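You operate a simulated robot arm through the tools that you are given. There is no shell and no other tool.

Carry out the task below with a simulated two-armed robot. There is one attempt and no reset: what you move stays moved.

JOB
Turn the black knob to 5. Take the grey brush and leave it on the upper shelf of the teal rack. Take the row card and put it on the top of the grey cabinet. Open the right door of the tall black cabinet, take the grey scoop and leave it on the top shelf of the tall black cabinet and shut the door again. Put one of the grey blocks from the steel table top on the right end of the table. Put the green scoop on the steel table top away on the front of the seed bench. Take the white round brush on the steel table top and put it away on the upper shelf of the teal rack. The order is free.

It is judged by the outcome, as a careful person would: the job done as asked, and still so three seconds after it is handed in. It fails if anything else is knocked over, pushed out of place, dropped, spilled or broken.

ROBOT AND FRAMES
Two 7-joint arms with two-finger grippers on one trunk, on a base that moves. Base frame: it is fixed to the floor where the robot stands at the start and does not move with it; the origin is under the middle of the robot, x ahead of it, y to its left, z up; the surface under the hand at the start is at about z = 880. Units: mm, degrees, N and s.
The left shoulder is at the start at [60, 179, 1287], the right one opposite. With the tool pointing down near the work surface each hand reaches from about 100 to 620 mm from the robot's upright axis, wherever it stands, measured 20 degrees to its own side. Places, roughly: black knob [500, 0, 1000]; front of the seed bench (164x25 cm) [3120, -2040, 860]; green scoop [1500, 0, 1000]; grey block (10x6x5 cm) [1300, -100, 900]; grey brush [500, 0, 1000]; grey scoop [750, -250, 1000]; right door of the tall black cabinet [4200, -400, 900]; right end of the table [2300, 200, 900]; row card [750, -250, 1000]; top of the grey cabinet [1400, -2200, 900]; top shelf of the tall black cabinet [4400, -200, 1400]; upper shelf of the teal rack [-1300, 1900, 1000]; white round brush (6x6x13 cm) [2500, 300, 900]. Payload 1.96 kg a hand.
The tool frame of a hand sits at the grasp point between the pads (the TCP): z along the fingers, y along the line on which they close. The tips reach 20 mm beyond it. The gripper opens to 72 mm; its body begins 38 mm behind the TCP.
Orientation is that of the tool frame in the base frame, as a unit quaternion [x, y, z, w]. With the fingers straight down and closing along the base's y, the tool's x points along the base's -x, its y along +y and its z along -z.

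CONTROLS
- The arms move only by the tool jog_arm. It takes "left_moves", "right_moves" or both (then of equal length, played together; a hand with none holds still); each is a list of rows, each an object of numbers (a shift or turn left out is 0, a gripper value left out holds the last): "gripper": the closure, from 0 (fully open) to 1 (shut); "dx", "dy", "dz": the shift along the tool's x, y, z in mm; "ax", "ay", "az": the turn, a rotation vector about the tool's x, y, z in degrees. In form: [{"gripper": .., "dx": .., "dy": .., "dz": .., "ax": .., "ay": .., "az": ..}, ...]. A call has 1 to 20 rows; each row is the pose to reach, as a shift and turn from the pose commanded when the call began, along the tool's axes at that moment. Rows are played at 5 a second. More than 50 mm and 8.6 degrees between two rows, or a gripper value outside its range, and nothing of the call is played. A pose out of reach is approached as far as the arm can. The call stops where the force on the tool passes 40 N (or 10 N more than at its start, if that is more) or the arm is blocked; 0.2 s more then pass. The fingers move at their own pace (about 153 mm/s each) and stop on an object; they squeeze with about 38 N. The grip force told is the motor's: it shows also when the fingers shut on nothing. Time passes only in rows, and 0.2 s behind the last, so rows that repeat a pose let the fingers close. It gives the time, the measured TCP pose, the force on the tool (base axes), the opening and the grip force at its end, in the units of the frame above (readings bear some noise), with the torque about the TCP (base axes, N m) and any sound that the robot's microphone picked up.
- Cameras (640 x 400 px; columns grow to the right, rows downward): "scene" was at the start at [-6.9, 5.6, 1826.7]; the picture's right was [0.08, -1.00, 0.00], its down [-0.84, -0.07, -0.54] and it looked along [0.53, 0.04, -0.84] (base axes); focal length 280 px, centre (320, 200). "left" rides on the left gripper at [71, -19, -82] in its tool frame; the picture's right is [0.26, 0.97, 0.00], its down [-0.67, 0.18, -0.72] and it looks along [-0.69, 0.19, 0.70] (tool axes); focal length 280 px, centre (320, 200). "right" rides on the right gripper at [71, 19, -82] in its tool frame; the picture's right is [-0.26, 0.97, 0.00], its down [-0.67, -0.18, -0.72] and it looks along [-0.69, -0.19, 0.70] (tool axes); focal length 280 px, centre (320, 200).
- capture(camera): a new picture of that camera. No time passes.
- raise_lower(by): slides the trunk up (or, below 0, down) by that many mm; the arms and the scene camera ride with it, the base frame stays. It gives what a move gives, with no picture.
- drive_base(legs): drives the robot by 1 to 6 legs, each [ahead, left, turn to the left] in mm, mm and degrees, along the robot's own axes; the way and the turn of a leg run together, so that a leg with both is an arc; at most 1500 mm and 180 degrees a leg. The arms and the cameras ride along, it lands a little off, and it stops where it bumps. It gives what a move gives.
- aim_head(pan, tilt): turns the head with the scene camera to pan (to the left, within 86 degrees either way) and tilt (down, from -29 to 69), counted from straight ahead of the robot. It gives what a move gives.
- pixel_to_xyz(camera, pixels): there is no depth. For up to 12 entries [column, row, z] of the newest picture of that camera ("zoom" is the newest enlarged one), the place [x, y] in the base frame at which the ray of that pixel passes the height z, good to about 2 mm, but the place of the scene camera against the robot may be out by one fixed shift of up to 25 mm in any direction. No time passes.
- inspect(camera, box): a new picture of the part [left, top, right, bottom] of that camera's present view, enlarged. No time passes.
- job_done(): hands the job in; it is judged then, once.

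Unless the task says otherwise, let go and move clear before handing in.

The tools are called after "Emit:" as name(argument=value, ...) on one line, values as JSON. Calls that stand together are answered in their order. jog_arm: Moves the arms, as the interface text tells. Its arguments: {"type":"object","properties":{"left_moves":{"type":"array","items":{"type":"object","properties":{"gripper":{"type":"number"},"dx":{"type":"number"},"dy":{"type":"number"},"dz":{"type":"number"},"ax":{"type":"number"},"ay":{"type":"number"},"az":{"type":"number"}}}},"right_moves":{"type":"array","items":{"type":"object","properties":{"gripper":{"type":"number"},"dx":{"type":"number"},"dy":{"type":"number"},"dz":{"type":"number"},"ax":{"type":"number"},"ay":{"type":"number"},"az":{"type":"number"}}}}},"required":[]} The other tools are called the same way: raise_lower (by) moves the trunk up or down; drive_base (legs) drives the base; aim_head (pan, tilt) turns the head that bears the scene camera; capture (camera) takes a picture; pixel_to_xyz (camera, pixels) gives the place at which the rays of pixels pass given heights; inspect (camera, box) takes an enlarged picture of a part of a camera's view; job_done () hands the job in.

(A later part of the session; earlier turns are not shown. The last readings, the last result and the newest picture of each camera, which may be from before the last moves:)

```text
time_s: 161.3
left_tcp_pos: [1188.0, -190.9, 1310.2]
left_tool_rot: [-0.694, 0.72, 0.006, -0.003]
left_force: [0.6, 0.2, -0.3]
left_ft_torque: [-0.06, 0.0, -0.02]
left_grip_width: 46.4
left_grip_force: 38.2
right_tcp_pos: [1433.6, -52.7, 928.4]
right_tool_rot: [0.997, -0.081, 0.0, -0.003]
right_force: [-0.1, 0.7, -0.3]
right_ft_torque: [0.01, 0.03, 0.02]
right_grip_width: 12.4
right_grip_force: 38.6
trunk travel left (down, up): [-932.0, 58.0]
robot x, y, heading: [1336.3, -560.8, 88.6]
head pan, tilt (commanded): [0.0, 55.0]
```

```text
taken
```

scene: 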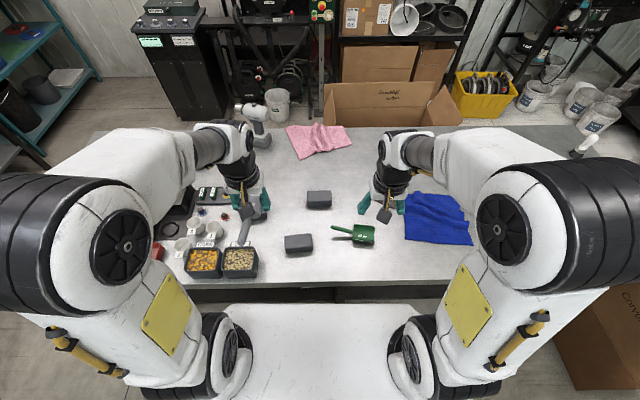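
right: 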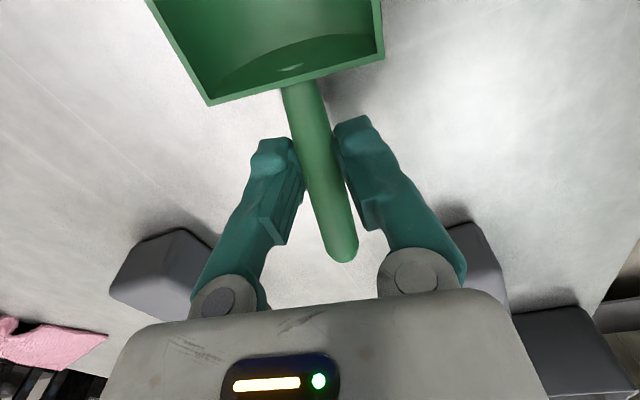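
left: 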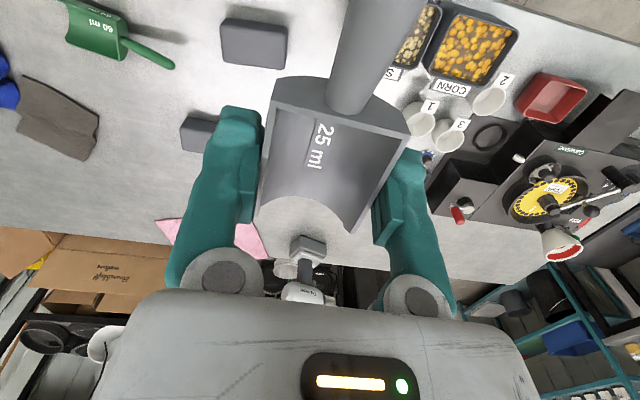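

Now the grip is at 12.4 mm, around the handle's middle. I'll lift it.

Emit:
jog_arm(right_moves=[{"dz": -15}, {"dz": -40}, {"dz": -80}, {"dz": -120}, {"dz": -160}])

Emit:
capture(camera="right")

Emit:
capture(camera="scene")

```text
time_s: 162.5
left_tcp_pos: [1185.5, -191.9, 1309.3]
left_tool_rot: [-0.695, 0.719, 0.006, -0.003]
left_force: [0.7, 0.8, -0.1]
left_ft_torque: [0.01, -0.01, -0.03]
left_grip_width: 46.4
left_grip_force: 38.4
right_tcp_pos: [1436.7, -56.6, 1087.2]
right_tool_rot: [0.997, -0.081, 0.001, -0.003]
right_force: [0.1, -0.1, -0.1]
right_ft_torque: [-0.01, 0.03, -0.01]
right_grip_width: 12.3
right_grip_force: 37.9
trunk travel left (down, up): [-932.0, 58.0]
robot x, y, heading: [1330.5, -557.6, 88.4]
head pan, tilt (commanded): [0.0, 55.0]
```

```text
taken
```

right: 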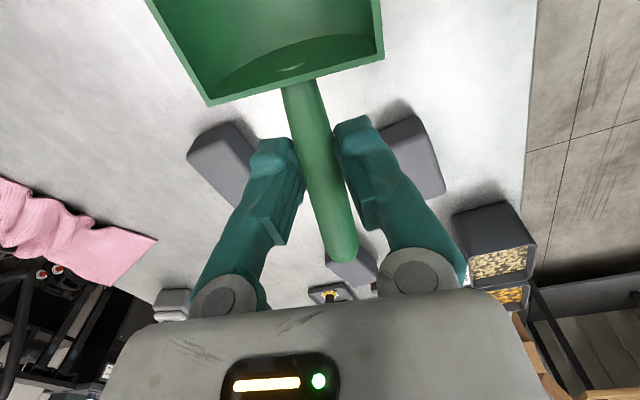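

```text
taken
```

scene: 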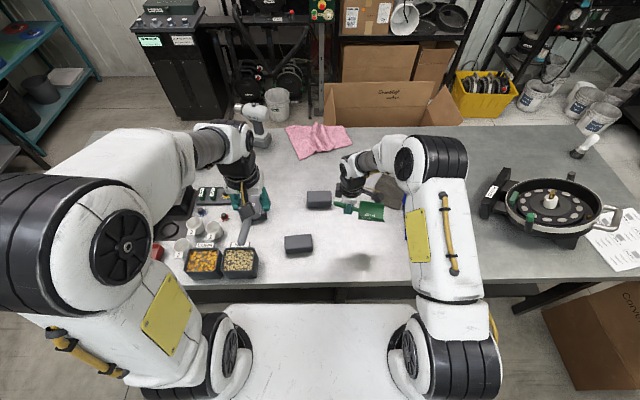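

The green scoop is lifted clean. I'll park the right hand and drive over to the seed bench.

Emit:
jog_arm(right_moves=[{"dx": 20, "dy": 14, "dz": -35}, {"dx": 40, "dy": 28, "dz": -70}, {"dx": 60, "dy": 42, "dz": -105}, {"dx": 80, "dy": 56, "dz": -140}, {"dx": 100, "dy": 70, "dz": -172}, {"dx": 120, "dy": 84, "dz": -203}])

Emit:
drive_base(legs=[[-620, 0, 0], [0, 0, -90], [1400, 0, 0], [0, 0, -90]])

Emit:
aim_head(pan=0, tilt=40)

Emit:
capture(camera="scene")

```text
time_s: 163.9
left_tcp_pos: [1186.9, -191.5, 1310.0]
left_tool_rot: [-0.694, 0.72, 0.005, -0.003]
left_force: [-0.3, 1.0, -0.9]
left_ft_torque: [0.0, -0.01, -0.01]
left_grip_width: 46.7
left_grip_force: 37.4
right_tcp_pos: [1540.4, -158.8, 1292.3]
right_tool_rot: [0.997, -0.081, -0.001, -0.003]
right_force: [0.2, 0.6, -0.7]
right_ft_torque: [-0.03, -0.02, 0.01]
right_grip_width: 12.2
right_grip_force: 37.9
trunk travel left (down, up): [-932.0, 58.0]
robot x, y, heading: [1336.2, -564.2, 88.8]
head pan, tilt (commanded): [0.0, 55.0]
```

```text
time_s: 181.5
left_tcp_pos: [2828.6, -1619.1, 1309.2]
left_tool_rot: [0.736, 0.676, 0.002, 0.006]
left_force: [-0.1, 0.0, -0.5]
left_ft_torque: [-0.02, -0.02, 0.02]
left_grip_width: 46.3
left_grip_force: 37.8
right_tcp_pos: [2474.6, -1634.0, 1292.0]
right_tool_rot: [0.107, 0.994, -0.003, 0.001]
right_force: [-0.6, -0.3, 0.7]
right_ft_torque: [-0.01, 0.0, -0.03]
right_grip_width: 12.2
right_grip_force: 38.1
trunk travel left (down, up): [-932.0, 58.0]
robot x, y, heading: [2697.6, -1239.7, -94.3]
head pan, tilt (commanded): [0.0, 55.0]
```

```text
time_s: 182.3
left_tcp_pos: [2828.9, -1617.9, 1309.6]
left_tool_rot: [0.737, 0.676, 0.003, 0.006]
left_force: [-0.6, -0.4, -0.1]
left_ft_torque: [0.04, 0.0, -0.01]
left_grip_width: 46.2
left_grip_force: 38.5
right_tcp_pos: [2473.9, -1633.8, 1291.1]
right_tool_rot: [0.108, 0.994, -0.003, 0.0]
right_force: [-0.1, 0.0, 0.3]
right_ft_torque: [-0.01, -0.04, 0.04]
right_grip_width: 12.4
right_grip_force: 38.3
trunk travel left (down, up): [-932.0, 58.0]
robot x, y, heading: [2701.1, -1236.1, -94.3]
head pan, tilt (commanded): [0.0, 40.0]
```

```text
taken
```

scene: 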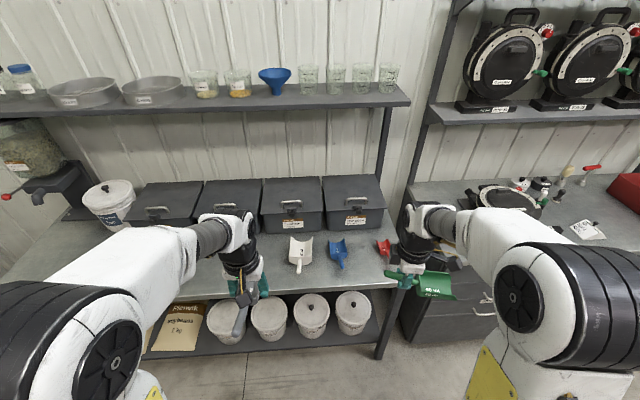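

The seed bench's front strip holds the white, blue and red scoops (px [300,250],[340,250],[384,246]), with free space to the left. I'll measure it.

Emit:
pixel_to_xyz(camera="scene", pixels=[[280, 293, 860], [380, 285, 860], [300, 255, 860], [340, 252, 860], [384, 248, 860], [240, 262, 860], [170, 265, 860], [350, 232, 860], [200, 245, 860], [60, 300, 860], [290, 230, 860], [400, 280, 860]])

Emit:
inspect(camera="scene", box=[140, 170, 440, 340])

Emit:
capture(camera="left")

Emit:
capture(camera="right")

```text
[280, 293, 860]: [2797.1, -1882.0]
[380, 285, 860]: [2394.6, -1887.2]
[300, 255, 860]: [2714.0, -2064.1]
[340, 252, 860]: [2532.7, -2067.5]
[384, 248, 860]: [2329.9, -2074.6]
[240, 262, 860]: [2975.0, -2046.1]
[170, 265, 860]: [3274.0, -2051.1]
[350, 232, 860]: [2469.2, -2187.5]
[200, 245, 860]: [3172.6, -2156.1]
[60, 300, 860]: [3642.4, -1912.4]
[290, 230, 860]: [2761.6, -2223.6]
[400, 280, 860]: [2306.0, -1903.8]
```

```text
2.13 times, centred on (290, 255) of scene
```

zoom: 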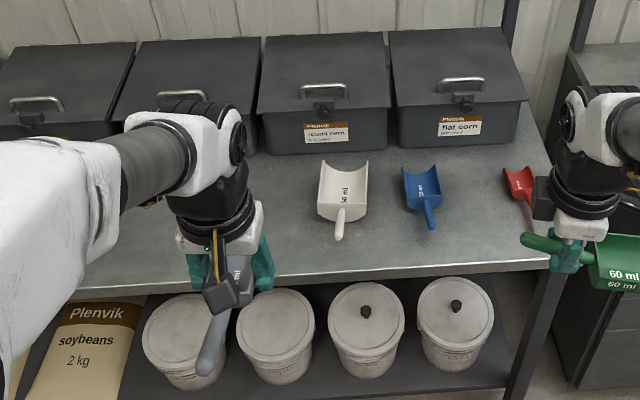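

```text
taken
```

left: 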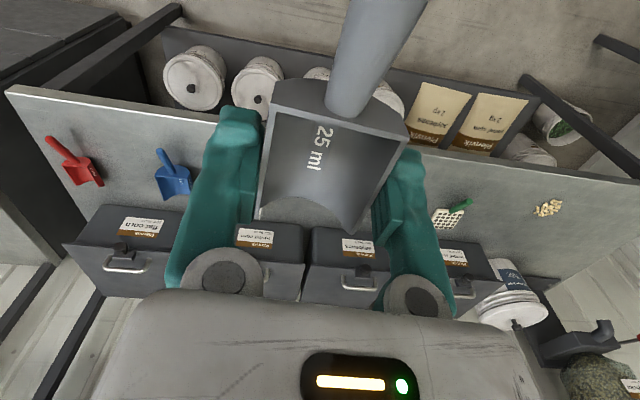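

```text
taken
```

right: 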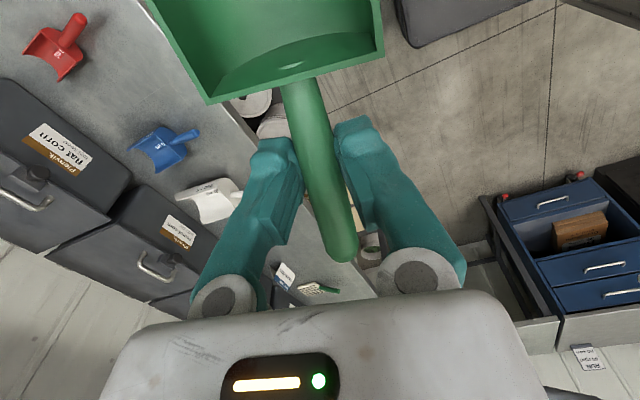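

Bench front edge is y≈-1882; free strip lies around x 2800–3050. I'll sidestep left, straighten and move in.

Emit:
drive_base(legs=[[0, 0, 4.3], [0, 375, 0], [290, 0, 0]])

Emit:
capture(camera="scene")

Emit:
capture(camera="left")

Emit:
capture(camera="right")

```text
time_s: 186.7
left_tcp_pos: [3222.4, -1890.6, 1309.9]
left_tool_rot: [0.709, 0.705, 0.004, 0.006]
left_force: [0.0, 1.0, -0.7]
left_ft_torque: [-0.03, 0.01, 0.04]
left_grip_width: 46.5
left_grip_force: 37.8
right_tcp_pos: [2870.2, -1935.1, 1293.5]
right_tool_rot: [0.067, 0.998, -0.004, -0.001]
right_force: [0.2, 1.2, 0.2]
right_ft_torque: [-0.02, -0.02, 0.0]
right_grip_width: 12.2
right_grip_force: 38.1
trunk travel left (down, up): [-932.0, 58.0]
robot x, y, heading: [3065.3, -1523.6, -89.6]
head pan, tilt (commanded): [0.0, 40.0]
```

```text
taken
```

scene: 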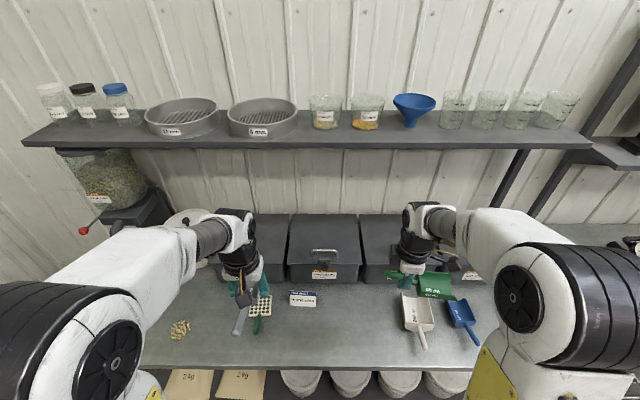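

```text
taken
```

left: 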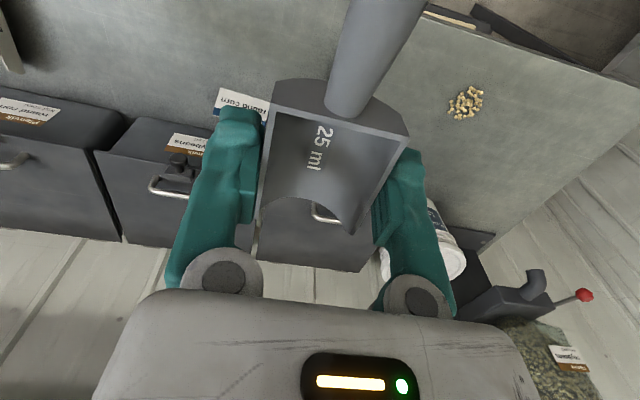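

```text
taken
```

right: 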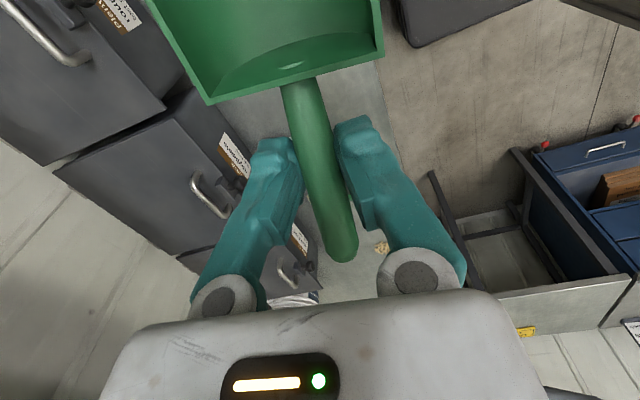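

Emit:
pixel_to_xyz(camera="scene", pixels=[[335, 335, 860], [400, 325, 860], [275, 325, 860], [302, 305, 860], [310, 148, 1300], [310, 148, 1350], [310, 148, 1400], [320, 370, 860], [420, 330, 860], [260, 330, 860], [360, 283, 860]])

Emit:
inspect(camera="scene", box=[200, 220, 520, 400])

```text
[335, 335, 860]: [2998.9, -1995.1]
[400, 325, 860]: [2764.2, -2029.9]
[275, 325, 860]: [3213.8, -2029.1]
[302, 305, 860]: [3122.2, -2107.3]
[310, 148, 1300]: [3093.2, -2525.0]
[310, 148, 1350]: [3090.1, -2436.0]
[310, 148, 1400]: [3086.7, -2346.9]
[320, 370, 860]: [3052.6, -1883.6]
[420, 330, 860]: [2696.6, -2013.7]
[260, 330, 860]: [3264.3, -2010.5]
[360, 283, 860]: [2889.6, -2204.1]
```

```text
2.00 times, centred on (360, 310) of scene
```

zoom: 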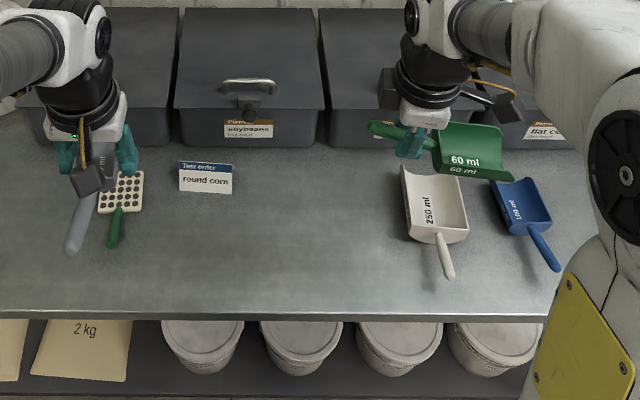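

The strip between the sign (x≈3120) and the white scoop (x≈2760) is free. I'll bring the green scoop down toward (2960,-2010).

Emit:
jog_arm(right_moves=[{"dx": -12.4, "dy": -7.8, "dz": 41}, {"dx": -24.8, "dy": -15.6, "dz": 82}, {"dx": -37.2, "dy": -23.4, "dz": 123}, {"dx": -49.7, "dy": -31, "dz": 164}, {"dx": -62, "dy": -39, "dz": 205}, {"dx": -74.5, "dy": -46.7, "dz": 246}, {"dx": -87, "dy": -54.5, "dz": 287}, {"dx": -99.3, "dy": -62.3, "dz": 328}])

Emit:
capture(camera="right")

Emit:
inspect(camera="scene", box=[200, 220, 520, 400])

```text
time_s: 188.5
left_tcp_pos: [3223.1, -1894.6, 1309.7]
left_tool_rot: [0.71, 0.704, 0.003, 0.005]
left_force: [0.7, -0.1, -0.2]
left_ft_torque: [-0.02, -0.03, 0.01]
left_grip_width: 46.8
left_grip_force: 37.6
right_tcp_pos: [2961.0, -2017.1, 959.7]
right_tool_rot: [0.067, 0.998, -0.003, 0.0]
right_force: [-0.7, 0.0, -0.4]
right_ft_torque: [0.01, -0.01, -0.01]
right_grip_width: 12.2
right_grip_force: 38.3
trunk travel left (down, up): [-932.0, 58.0]
robot x, y, heading: [3069.6, -1523.2, -90.0]
head pan, tilt (commanded): [0.0, 40.0]
```

```text
taken
```

right: 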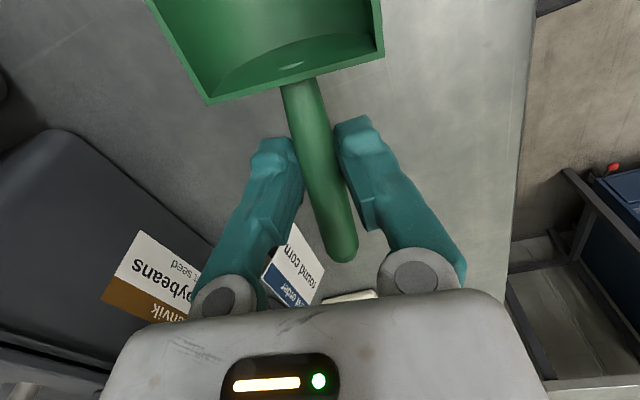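

```text
2.00 times, centred on (360, 310) of scene
```

zoom: 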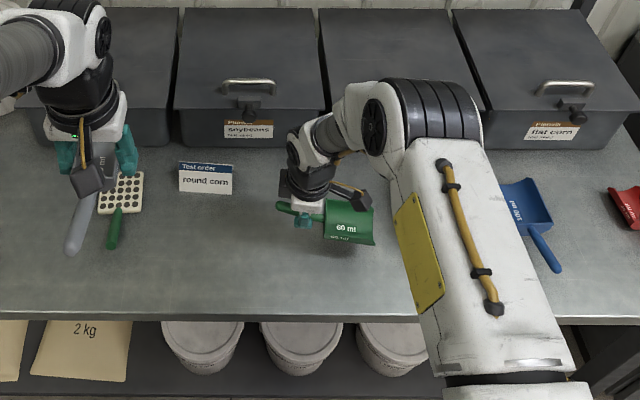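

Emit:
jog_arm(right_moves=[{"dz": 15}, {"dz": 30}, {"dz": 40}, {"dz": 44}, {"dz": 48}])

```text
time_s: 189.7
left_tcp_pos: [3222.4, -1893.6, 1310.0]
left_tool_rot: [0.709, 0.705, 0.003, 0.005]
left_force: [-0.5, 0.1, 0.6]
left_ft_torque: [-0.02, -0.01, 0.01]
left_grip_width: 46.6
left_grip_force: 37.8
right_tcp_pos: [2960.4, -2016.8, 915.3]
right_tool_rot: [0.066, 0.998, -0.002, 0.0]
right_force: [-1.2, 0.8, -0.3]
right_ft_torque: [-0.01, -0.01, 0.01]
right_grip_width: 12.2
right_grip_force: 38.5
trunk travel left (down, up): [-932.0, 58.0]
robot x, y, heading: [3068.4, -1525.7, -89.9]
head pan, tilt (commanded): [0.0, 40.0]
```

Emit:
jog_arm(right_moves=[{"dz": 2}, {"dz": 4}, {"dz": 6}, {"dz": 8}])

Emit:
inspect(camera="right", box=[130, 0, 450, 200])

```text
time_s: 190.7
left_tcp_pos: [3223.3, -1893.4, 1310.5]
left_tool_rot: [0.71, 0.705, 0.002, 0.005]
left_force: [0.1, -0.4, -0.3]
left_ft_torque: [0.02, -0.02, 0.0]
left_grip_width: 46.6
left_grip_force: 37.7
right_tcp_pos: [2960.7, -2014.7, 907.6]
right_tool_rot: [0.067, 0.998, -0.003, 0.0]
right_force: [-0.5, 0.3, 0.8]
right_ft_torque: [0.01, 0.06, 0.0]
right_grip_width: 12.5
right_grip_force: 37.8
trunk travel left (down, up): [-932.0, 58.0]
robot x, y, heading: [3061.2, -1527.6, -89.6]
head pan, tilt (commanded): [0.0, 40.0]
```

```text
2.00 times, centred on (290, 100) of right
```

zoom: 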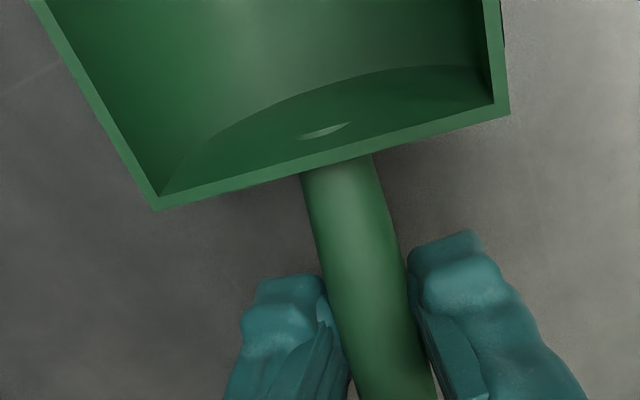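

Emit:
jog_arm(right_moves=[{"dz": 1.5}, {"dz": 3}, {"dz": 4.5}])

```text
time_s: 191.5
left_tcp_pos: [3222.7, -1890.6, 1310.9]
left_tool_rot: [0.709, 0.705, 0.002, 0.006]
left_force: [-0.2, 1.0, -0.2]
left_ft_torque: [-0.03, 0.02, 0.0]
left_grip_width: 46.5
left_grip_force: 37.8
right_tcp_pos: [2961.3, -2014.8, 905.9]
right_tool_rot: [0.067, 0.998, -0.005, 0.0]
right_force: [2.1, -2.5, 24.3]
right_ft_torque: [0.03, 0.78, 0.03]
right_grip_width: 12.3
right_grip_force: 37.8
trunk travel left (down, up): [-932.0, 58.0]
robot x, y, heading: [3062.5, -1522.9, -89.8]
head pan, tilt (commanded): [0.0, 40.0]
```

The scoop now rests on the bench (24 N). I'll ease 2.5 mm, release and lift away.

Emit:
jog_arm(right_moves=[{"dz": -2.5}, {"dz": -2.5, "gripper": 0.5}, {"dz": -2.5, "gripper": 0.5}, {"dz": -15, "gripper": 0.5}, {"dz": -45, "gripper": 0.5}, {"dz": -90, "gripper": 0.3}, {"dz": -135, "gripper": 0}])

Emit:
capture(camera="right")

Emit:
inspect(camera="scene", box=[200, 220, 520, 400])

```text
time_s: 193.1
left_tcp_pos: [3222.5, -1892.8, 1310.2]
left_tool_rot: [0.709, 0.705, 0.003, 0.006]
left_force: [0.3, -0.6, -0.3]
left_ft_torque: [0.05, 0.0, -0.01]
left_grip_width: 46.6
left_grip_force: 38.1
right_tcp_pos: [2961.8, -2013.8, 1042.0]
right_tool_rot: [0.068, 0.998, -0.004, 0.0]
right_force: [0.5, 0.1, -0.6]
right_ft_torque: [0.01, 0.0, 0.0]
right_grip_width: 72.3
right_grip_force: 0.1
trunk travel left (down, up): [-932.0, 58.0]
robot x, y, heading: [3065.5, -1522.7, -89.4]
head pan, tilt (commanded): [0.0, 40.0]
```

```text
taken
```

right: 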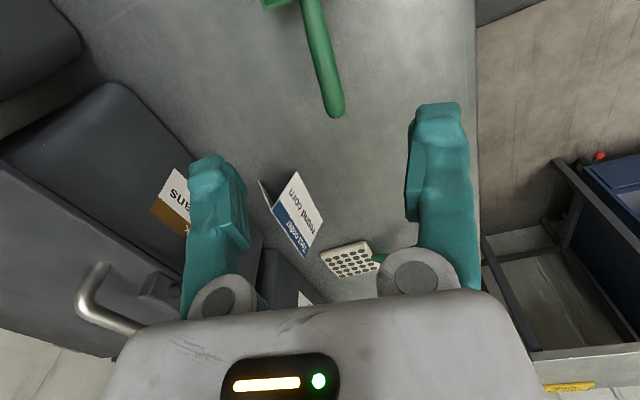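

```text
2.00 times, centred on (360, 310) of scene
```

zoom: 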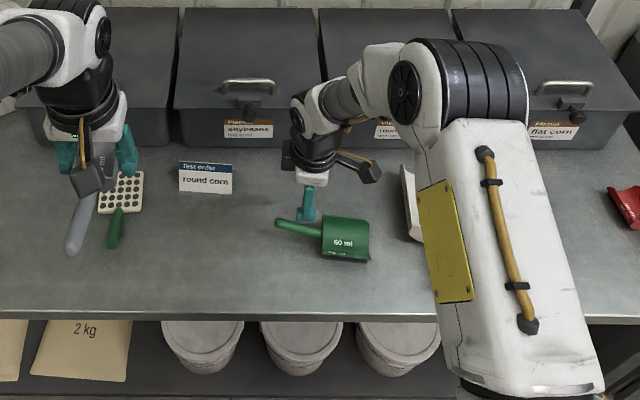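

The green scoop lies on the front of the seed bench. I'll park the right hand and drive toward the tall black cabinet.

Emit:
jog_arm(right_moves=[{"dx": 6, "dy": 10, "dz": -23, "az": 7.5}, {"dx": 12, "dy": 21, "dz": -46, "az": 15}, {"dx": 17, "dy": 31, "dz": -69, "az": 22.5}, {"dx": 23, "dy": 42, "dz": -92, "az": 30}, {"dx": 29, "dy": 52, "dz": -115, "az": 37.5}, {"dx": 35, "dy": 62, "dz": -138, "az": 45}, {"dx": 40, "dy": 73, "dz": -161, "az": 52.5}, {"dx": 46, "dy": 83, "dz": -184, "az": 60}, {"dx": 52, "dy": 94, "dz": -207, "az": 67.5}, {"dx": 58, "dy": 104, "dz": -230, "az": 75}, {"dx": 63, "dy": 113.6, "dz": -248, "az": 82}])

Emit:
drive_base(legs=[[-300, 0, 0], [0, 0, 90], [400, 0, 0], [0, 860, 0]])

Emit:
aim_head(pan=0, tilt=20)

Emit:
capture(camera="scene")

```text
time_s: 195.5
left_tcp_pos: [3223.0, -1892.7, 1310.5]
left_tool_rot: [0.709, 0.705, 0.004, 0.006]
left_force: [-0.2, 0.0, -0.5]
left_ft_torque: [-0.03, 0.02, 0.0]
left_grip_width: 46.6
left_grip_force: 38.2
right_tcp_pos: [2915.0, -1890.1, 1284.9]
right_tool_rot: [0.705, 0.709, -0.002, 0.002]
right_force: [-0.4, 0.6, -0.3]
right_ft_torque: [0.0, -0.01, -0.04]
right_grip_width: 72.2
right_grip_force: 0.0
trunk travel left (down, up): [-932.0, 58.0]
robot x, y, heading: [3064.6, -1524.8, -89.8]
head pan, tilt (commanded): [0.0, 40.0]
```

```text
time_s: 207.6
left_tcp_pos: [3849.4, -222.4, 1309.3]
left_tool_rot: [0.02, 1.0, 0.006, 0.002]
left_force: [0.3, -0.3, 0.1]
left_ft_torque: [0.02, -0.02, -0.02]
left_grip_width: 46.3
left_grip_force: 38.0
right_tcp_pos: [3836.0, -530.7, 1284.4]
right_tool_rot: [0.014, 1.0, 0.0, 0.003]
right_force: [0.3, -1.0, 0.0]
right_ft_torque: [0.0, -0.03, -0.01]
right_grip_width: 71.9
right_grip_force: 0.0
trunk travel left (down, up): [-932.0, 58.0]
robot x, y, heading: [3472.2, -369.9, -1.9]
head pan, tilt (commanded): [0.0, 40.0]
```

```text
time_s: 208.4
left_tcp_pos: [3849.0, -223.2, 1309.5]
left_tool_rot: [0.02, 1.0, 0.006, 0.002]
left_force: [-0.4, 0.1, -0.8]
left_ft_torque: [-0.02, -0.02, 0.01]
left_grip_width: 46.3
left_grip_force: 38.5
right_tcp_pos: [3836.4, -530.9, 1284.7]
right_tool_rot: [0.014, 1.0, 0.001, 0.003]
right_force: [0.1, -0.2, -0.2]
right_ft_torque: [-0.04, -0.03, 0.01]
right_grip_width: 72.1
right_grip_force: 0.1
trunk travel left (down, up): [-932.0, 58.0]
robot x, y, heading: [3475.2, -368.7, -1.8]
head pan, tilt (commanded): [0.0, 20.0]
```

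```text
taken
```

scene: 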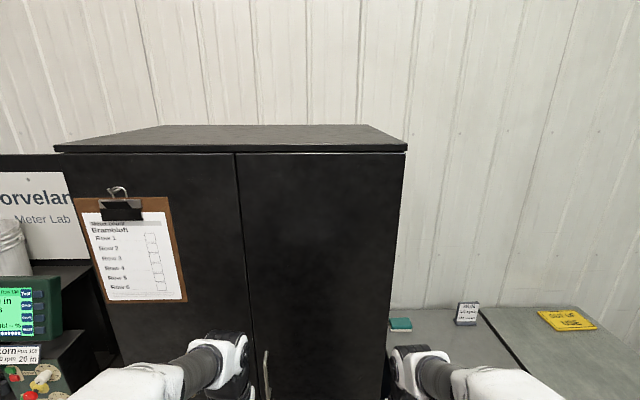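

Emit:
aim_head(pan=0, tilt=45)

Emit:
capture(camera="scene")

Emit:
capture(camera="left")

Emit:
capture(camera="right")

```text
time_s: 209.3
left_tcp_pos: [3847.7, -223.3, 1309.6]
left_tool_rot: [0.021, 1.0, 0.006, 0.002]
left_force: [0.3, -0.1, -0.2]
left_ft_torque: [-0.01, 0.02, 0.01]
left_grip_width: 46.1
left_grip_force: 38.0
right_tcp_pos: [3835.8, -529.8, 1284.1]
right_tool_rot: [0.013, 1.0, 0.0, 0.003]
right_force: [0.5, -0.6, -0.6]
right_ft_torque: [0.0, 0.01, 0.04]
right_grip_width: 72.1
right_grip_force: 0.0
trunk travel left (down, up): [-932.0, 58.0]
robot x, y, heading: [3474.5, -367.9, -1.8]
head pan, tilt (commanded): [0.0, 45.0]
```

```text
taken
```

scene: 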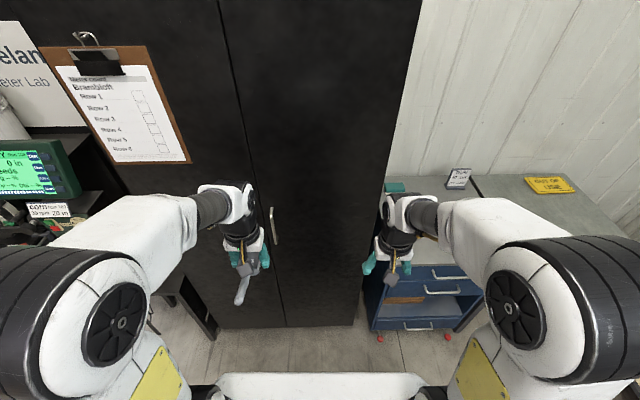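

```text
taken
```

left: 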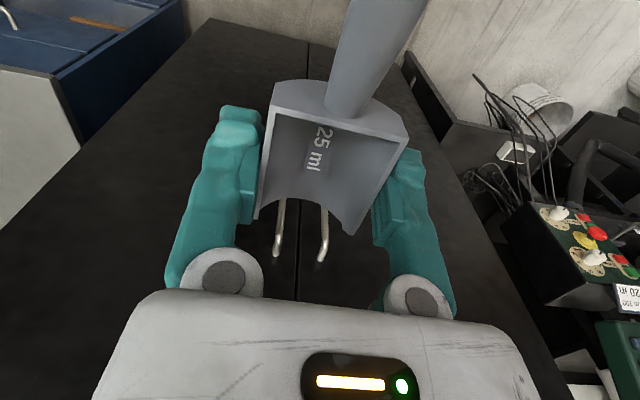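

```text
taken
```

right: 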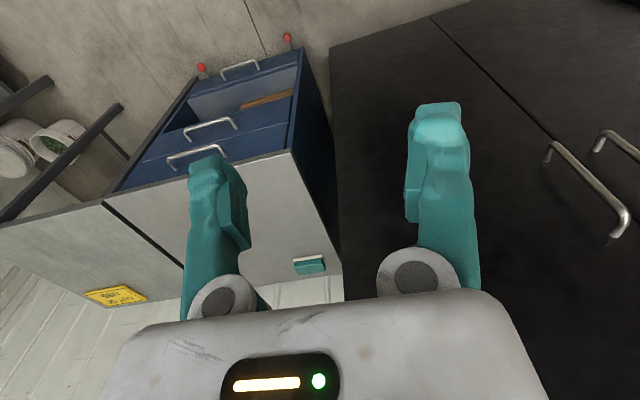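

Two vertical bar handles flank the door split; the right door's bar shows at right-cam (550–625,148–230) and left-cam (278,230). I'll zoom to triangulate it.

Emit:
inspect(camera="right", box=[500, 100, 640, 260])

Emit:
inspect(camera="left", box=[230, 180, 370, 280])

Emit:
inspect(camera="scene", box=[200, 170, 400, 340])

```text
2.50 times, centred on (570, 180) of right
```

zoom: 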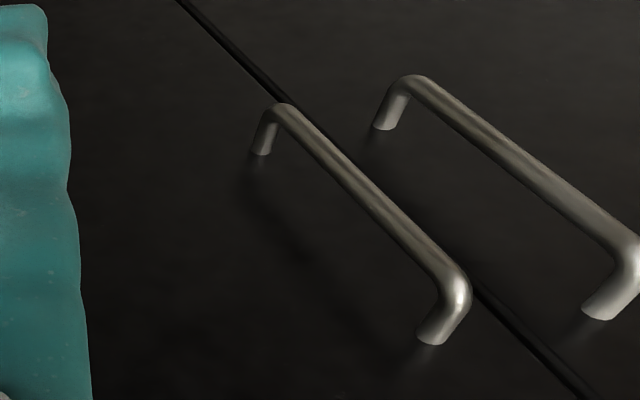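

```text
4.00 times, centred on (300, 230) of left
```

zoom: 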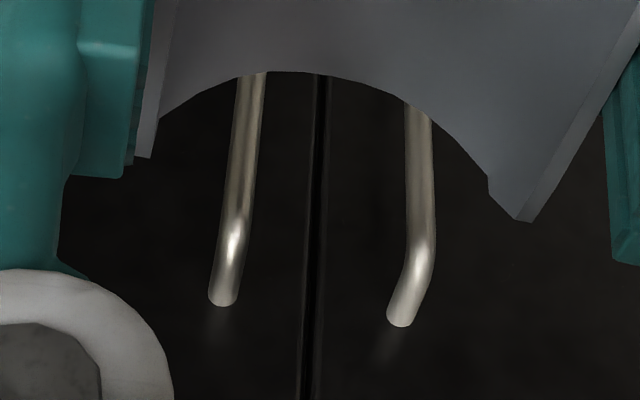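

```text
2.35 times, centred on (300, 255) of scene
```

zoom: 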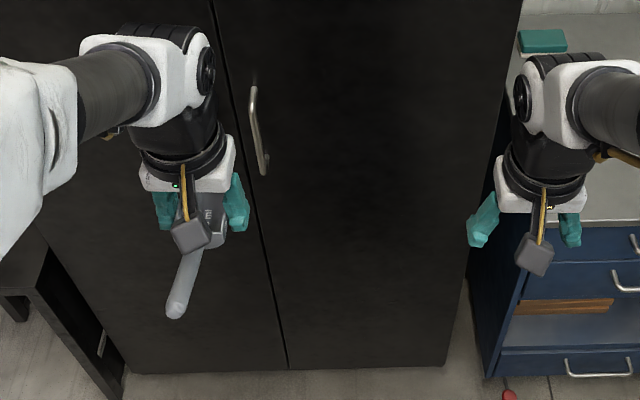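

Emit:
pixel_to_xyz(camera="right", pixels=[[628, 214, 1050], [628, 214, 1100], [628, 214, 1150], [614.8, 236, 1100], [614.8, 236, 1050], [552, 144, 900], [552, 144, 950], [552, 144, 1000], [546.8, 160, 950]])

Emit:
pixel_to_xyz(camera="left", pixels=[[278.75, 240, 1050], [278.75, 240, 1100], [278.75, 240, 1150], [275.5, 255, 1050], [275.5, 255, 1100], [282, 205, 1000], [282, 205, 1050]])

Emit:
pixel_to_xyz(camera="scene", pixels=[[280, 207, 1050], [280, 207, 1100], [285, 242, 950], [285, 242, 900], [355, 325, 0], [285, 328, 0], [217, 330, 0]])

```text
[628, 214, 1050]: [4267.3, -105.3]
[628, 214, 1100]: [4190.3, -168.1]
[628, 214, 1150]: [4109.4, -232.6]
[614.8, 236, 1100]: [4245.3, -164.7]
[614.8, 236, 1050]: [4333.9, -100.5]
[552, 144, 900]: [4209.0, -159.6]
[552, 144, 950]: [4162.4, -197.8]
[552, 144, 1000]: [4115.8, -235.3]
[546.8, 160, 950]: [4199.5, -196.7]
```

```text
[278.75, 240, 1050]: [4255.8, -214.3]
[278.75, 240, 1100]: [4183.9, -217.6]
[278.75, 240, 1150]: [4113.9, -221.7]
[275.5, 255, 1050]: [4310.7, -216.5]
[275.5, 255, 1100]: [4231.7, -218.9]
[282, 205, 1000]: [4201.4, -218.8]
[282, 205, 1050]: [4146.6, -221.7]
```

```text
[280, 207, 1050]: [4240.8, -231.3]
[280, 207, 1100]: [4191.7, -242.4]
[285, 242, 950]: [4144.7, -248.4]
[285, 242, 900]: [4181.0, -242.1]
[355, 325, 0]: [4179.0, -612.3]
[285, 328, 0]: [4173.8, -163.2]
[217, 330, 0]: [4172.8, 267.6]
```

Triangulation gives the right door's bar at (4130,-221), z 981–1141, door face x≈4165, hinge near y≈-612. I'll straighten the base and stand at about (3440,-200) so the right arm can pull it.

Emit:
drive_base(legs=[[0, 0, 1.8], [-30, 170, 0]])

Emit:
capture(camera="scene")

```text
time_s: 211.2
left_tcp_pos: [3814.0, -42.8, 1310.4]
left_tool_rot: [0.003, 1.0, 0.007, 0.001]
left_force: [0.8, -0.6, -1.1]
left_ft_torque: [0.02, 0.01, -0.01]
left_grip_width: 46.4
left_grip_force: 37.8
right_tcp_pos: [3810.9, -351.9, 1283.3]
right_tool_rot: [-0.001, 1.0, 0.001, 0.002]
right_force: [-0.2, 0.0, 0.1]
right_ft_torque: [0.04, 0.0, 0.02]
right_grip_width: 72.0
right_grip_force: 0.0
trunk travel left (down, up): [-932.0, 58.0]
robot x, y, heading: [3442.8, -197.7, 0.4]
head pan, tilt (commanded): [0.0, 45.0]
```

```text
taken
```

scene: 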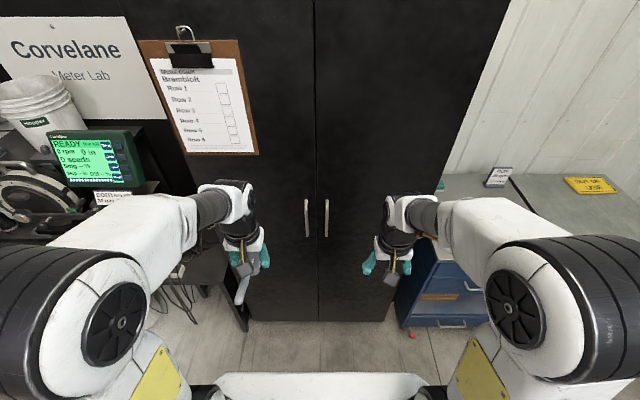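

Both handles are visible at (307,215) and (326,218). I'll swing the right hand to point forward while moving toward the right door's bar.

Emit:
jog_arm(right_moves=[{"dx": -15, "dy": 8, "dz": 18, "ay": -7.5}, {"dx": -30, "dy": 17, "dz": 37, "ay": -15}, {"dx": -45, "dy": 25, "dz": 55, "ay": -22.5}, {"dx": -60, "dy": 34, "dz": 74, "ay": -30}, {"dx": -75, "dy": 42, "dz": 92, "ay": -37.5}, {"dx": -90, "dy": 51, "dz": 111, "ay": -45}, {"dx": -105, "dy": 59, "dz": 130, "ay": -52.5}, {"dx": -119, "dy": 68, "dz": 148, "ay": -60}, {"dx": -134, "dy": 76, "dz": 167, "ay": -67.5}, {"dx": -149, "dy": 85, "dz": 185, "ay": -75}, {"dx": -164, "dy": 93, "dz": 204, "ay": -82.5}, {"dx": -179, "dy": 102, "dz": 222, "ay": -90}])

Emit:
capture(camera="right")

Emit:
capture(camera="scene")

```text
time_s: 213.8
left_tcp_pos: [3814.3, -40.3, 1308.8]
left_tool_rot: [0.004, 1.0, 0.006, 0.0]
left_force: [0.3, -0.4, -0.2]
left_ft_torque: [-0.01, -0.03, 0.0]
left_grip_width: 46.5
left_grip_force: 37.3
right_tcp_pos: [3989.8, -244.3, 1064.9]
right_tool_rot: [-0.001, 0.704, 0.001, 0.71]
right_force: [0.6, -0.4, 0.0]
right_ft_torque: [-0.02, -0.04, -0.02]
right_grip_width: 71.9
right_grip_force: 0.0
trunk travel left (down, up): [-932.0, 58.0]
robot x, y, heading: [3444.2, -196.8, 0.2]
head pan, tilt (commanded): [0.0, 45.0]
```

```text
taken
```

right: 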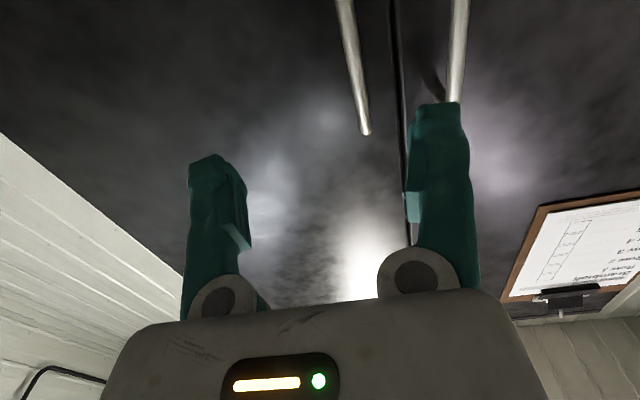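

```text
taken
```

scene: 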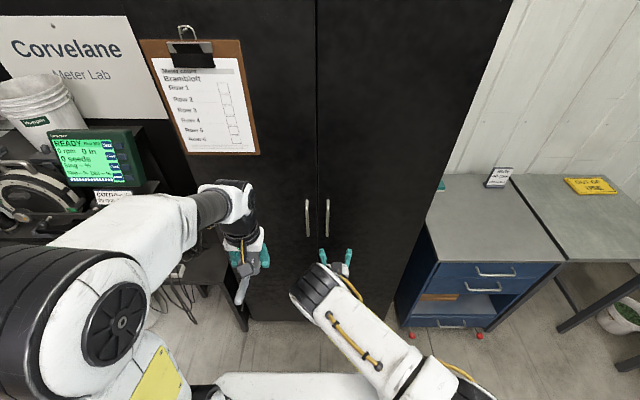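

Emit:
pixel_to_xyz(camera="right", pixels=[[366, 130, 1141], [366, 130, 1130], [366, 130, 1150], [352, 60, 1080], [352, 60, 1060], [344, 5, 1030], [344, 5, 1045], [455, 60, 1080]])

Emit:
inspect(camera="right", box=[280, 0, 500, 150])

```text
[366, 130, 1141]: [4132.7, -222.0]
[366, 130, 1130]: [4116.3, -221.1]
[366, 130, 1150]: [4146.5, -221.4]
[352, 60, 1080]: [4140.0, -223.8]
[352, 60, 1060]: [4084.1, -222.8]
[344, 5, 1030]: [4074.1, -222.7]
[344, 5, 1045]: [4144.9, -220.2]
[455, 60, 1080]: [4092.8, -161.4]
```

```text
2.67 times, centred on (390, 75) of right
```

zoom: 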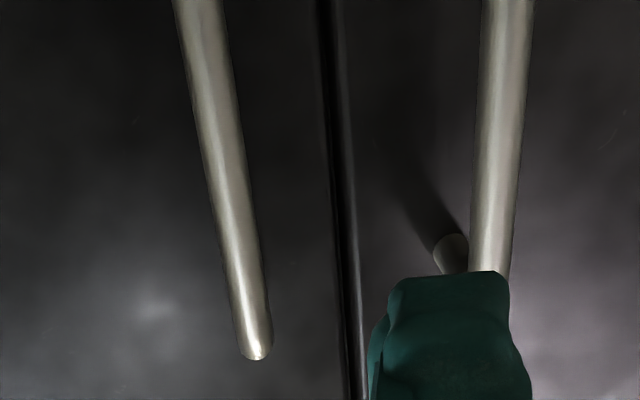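

The bar is at y≈-222 (left door's bar at ≈-157). I'll narrow the fingers, line up and move forward onto the bar, then close.

Emit:
jog_arm(right_moves=[{"dy": 22, "gripper": 0.55}, {"dy": 22, "dz": 40, "gripper": 0.55}, {"dy": 22, "dz": 80}, {"dy": 22, "dz": 110}, {"dy": 22, "dz": 135}])

Emit:
capture(camera="right")

```text
time_s: 215.0
left_tcp_pos: [3814.8, -40.7, 1308.8]
left_tool_rot: [0.004, 1.0, 0.006, 0.0]
left_force: [0.5, 0.0, -0.6]
left_ft_torque: [0.01, -0.01, 0.0]
left_grip_width: 46.7
left_grip_force: 38.0
right_tcp_pos: [4126.0, -223.9, 1062.5]
right_tool_rot: [-0.001, 0.706, 0.001, 0.708]
right_force: [-0.3, -0.3, -0.1]
right_ft_torque: [0.01, -0.02, 0.03]
right_grip_width: 32.5
right_grip_force: 0.1
trunk travel left (down, up): [-932.0, 58.0]
robot x, y, heading: [3444.3, -193.1, 0.3]
head pan, tilt (commanded): [0.0, 45.0]
```

```text
taken
```

right: 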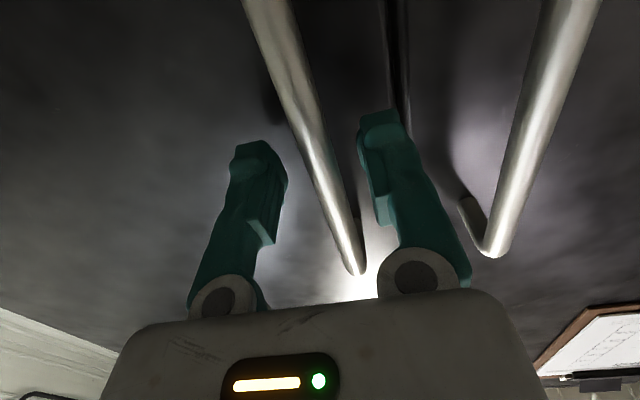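

The bar is between the fingers. I'll close and pull gently along the arc.

Emit:
jog_arm(right_moves=[{"gripper": 1.0}, {"gripper": 1.0}, {"gripper": 1.0}])

```text
time_s: 215.8
left_tcp_pos: [3814.5, -38.6, 1310.4]
left_tool_rot: [0.004, 1.0, 0.005, 0.002]
left_force: [-0.4, 0.5, -0.7]
left_ft_torque: [-0.03, -0.02, -0.03]
left_grip_width: 46.6
left_grip_force: 38.3
right_tcp_pos: [4125.4, -221.1, 1061.3]
right_tool_rot: [-0.003, 0.705, 0.001, 0.709]
right_force: [1.8, 6.0, -1.3]
right_ft_torque: [0.05, 0.24, 0.01]
right_grip_width: 6.2
right_grip_force: 32.8
trunk travel left (down, up): [-932.0, 58.0]
robot x, y, heading: [3443.2, -196.7, 0.0]
head pan, tilt (commanded): [0.0, 45.0]
```

Emit:
jog_arm(right_moves=[{"dz": -10, "dy": -1}, {"dz": -20, "dy": -2, "ax": -1}, {"dz": -34, "dy": -4.5, "ax": -2}, {"dz": -50, "dy": -8, "ax": -4}, {"dz": -67, "dy": -12, "ax": -5}])

Emit:
capture(camera="scene")

```text
time_s: 217.0
left_tcp_pos: [3812.4, -38.6, 1309.0]
left_tool_rot: [0.005, 1.0, 0.006, 0.0]
left_force: [-0.6, -0.9, 0.4]
left_ft_torque: [-0.01, -0.01, 0.03]
left_grip_width: 46.4
left_grip_force: 38.0
right_tcp_pos: [4056.5, -236.8, 1062.8]
right_tool_rot: [-0.033, 0.706, 0.031, 0.707]
right_force: [-2.1, 5.2, -12.4]
right_ft_torque: [-0.1, 0.51, 0.0]
right_grip_width: 6.0
right_grip_force: 33.3
trunk travel left (down, up): [-932.0, 58.0]
robot x, y, heading: [3445.9, -197.2, -0.1]
head pan, tilt (commanded): [0.0, 45.0]
```

```text
taken
```

scene: 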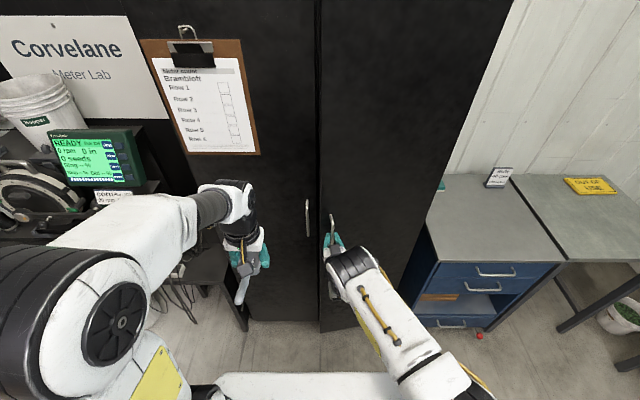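

The door follows easily (≈10° open). I'll pull on along the arc to about 40°.

Emit:
jog_arm(right_moves=[{"dz": -16.5, "dy": -3.5, "ax": -1}, {"dz": -33.3, "dy": -7.5, "ax": -2.5}, {"dz": -49.5, "dy": -12.5, "ax": -4}, {"dz": -65.8, "dy": -17.9, "ax": -5}, {"dz": -81.7, "dy": -24.3, "ax": -6}, {"dz": -97.6, "dy": -31.2, "ax": -7.5}, {"dz": -112.7, "dy": -38.9, "ax": -9}, {"dz": -127.8, "dy": -47, "ax": -10}, {"dz": -142.3, "dy": -56, "ax": -11}, {"dz": -156.8, "dy": -65.6, "ax": -12.5}, {"dz": -170.3, "dy": -75.7, "ax": -14}, {"dz": -183.7, "dy": -86.3, "ax": -15}])

Emit:
capture(camera="scene")

Emit:
capture(camera="right")

```text
time_s: 219.5
left_tcp_pos: [3816.7, -44.5, 1308.2]
left_tool_rot: [0.004, 1.0, 0.007, 0.0]
left_force: [-0.4, 0.0, 0.2]
left_ft_torque: [-0.02, 0.0, 0.01]
left_grip_width: 46.2
left_grip_force: 37.7
right_tcp_pos: [3896.8, -335.8, 1064.9]
right_tool_rot: [-0.119, 0.693, 0.113, 0.702]
right_force: [16.9, -17.9, -6.9]
right_ft_torque: [-0.23, 0.74, -0.04]
right_grip_width: 6.0
right_grip_force: 31.5
trunk travel left (down, up): [-932.0, 58.0]
robot x, y, heading: [3442.6, -200.2, 0.2]
head pan, tilt (commanded): [0.0, 45.0]
stopped in row 12 (right hand): the force on the tool passed its limit at 42 N (the readings are from after the stop); the commanded pose is now the measured one
```

```text
taken
```

scene: 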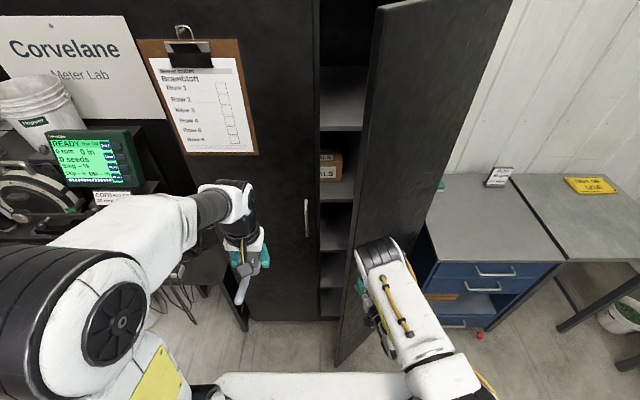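

```text
taken
```

right: 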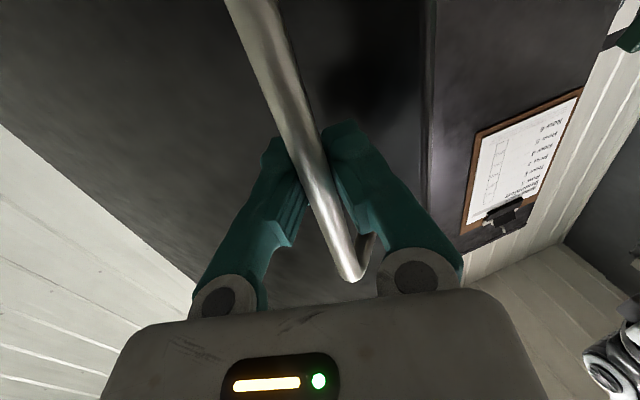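

The door is ~40° open and shelves show inside. The three hand positions fit a hinge at (4178,-611); I'll follow that corrected arc to about 90°.

Emit:
jog_arm(right_moves=[{"dz": -30, "dy": -16.7, "ax": -2.5}, {"dz": -58.4, "dy": -35.9, "ax": -5}, {"dz": -85, "dy": -57.7, "ax": -7.5}, {"dz": -109.6, "dy": -81.5, "ax": -10}, {"dz": -132.1, "dy": -107.4, "ax": -12.5}, {"dz": -152.3, "dy": -135.3, "ax": -15}])

Emit:
capture(camera="scene")

```text
time_s: 220.9
left_tcp_pos: [3819.3, -44.1, 1307.3]
left_tool_rot: [0.003, 1.0, 0.008, -0.001]
left_force: [0.1, 0.2, -1.1]
left_ft_torque: [-0.01, -0.02, -0.01]
left_grip_width: 46.5
left_grip_force: 37.7
right_tcp_pos: [3806.7, -504.0, 1063.1]
right_tool_rot: [-0.207, 0.671, 0.2, 0.683]
right_force: [25.7, -8.2, -9.8]
right_ft_torque: [-0.48, 0.33, 0.05]
right_grip_width: 6.1
right_grip_force: 31.6
trunk travel left (down, up): [-932.0, 58.0]
robot x, y, heading: [3441.3, -202.8, 0.3]
head pan, tilt (commanded): [0.0, 45.0]
stopped in row 6 (right hand): the force on the tool passed its limit at 43 N (the readings are from after the stop); the commanded pose is now the measured one
```

```text
taken
```

scene: 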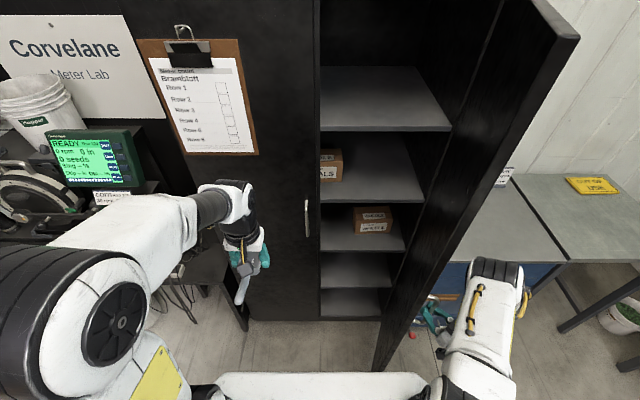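

The door is ~70° open and the top shelf is visible and empty at (380,100). I'll swing it a bit further, past 90°, on a corrected arc.

Emit:
jog_arm(right_moves=[{"dz": -20.4, "dy": -25.4, "ax": -2}, {"dz": -40.9, "dy": -50.4, "ax": -4}, {"dz": -58.9, "dy": -77.1, "ax": -6}, {"dz": -74.7, "dy": -105.2, "ax": -8}, {"dz": -87.9, "dy": -134.9, "ax": -10}])

Emit:
capture(camera="scene")

```text
time_s: 222.1
left_tcp_pos: [3817.1, -42.2, 1309.2]
left_tool_rot: [0.003, 1.0, 0.007, -0.001]
left_force: [-0.5, 0.1, -0.7]
left_ft_torque: [0.01, 0.01, 0.02]
left_grip_width: 46.5
left_grip_force: 38.2
right_tcp_pos: [3805.9, -663.8, 1065.6]
right_tool_rot: [-0.265, 0.652, 0.259, 0.662]
right_force: [13.2, 0.9, -9.9]
right_ft_torque: [0.02, -0.17, 0.06]
right_grip_width: 6.2
right_grip_force: 30.4
trunk travel left (down, up): [-932.0, 58.0]
robot x, y, heading: [3443.8, -195.9, 0.3]
head pan, tilt (commanded): [0.0, 45.0]
```

```text
taken
```

scene: 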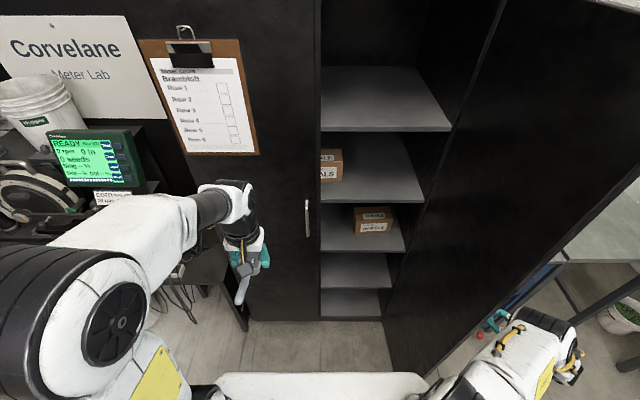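

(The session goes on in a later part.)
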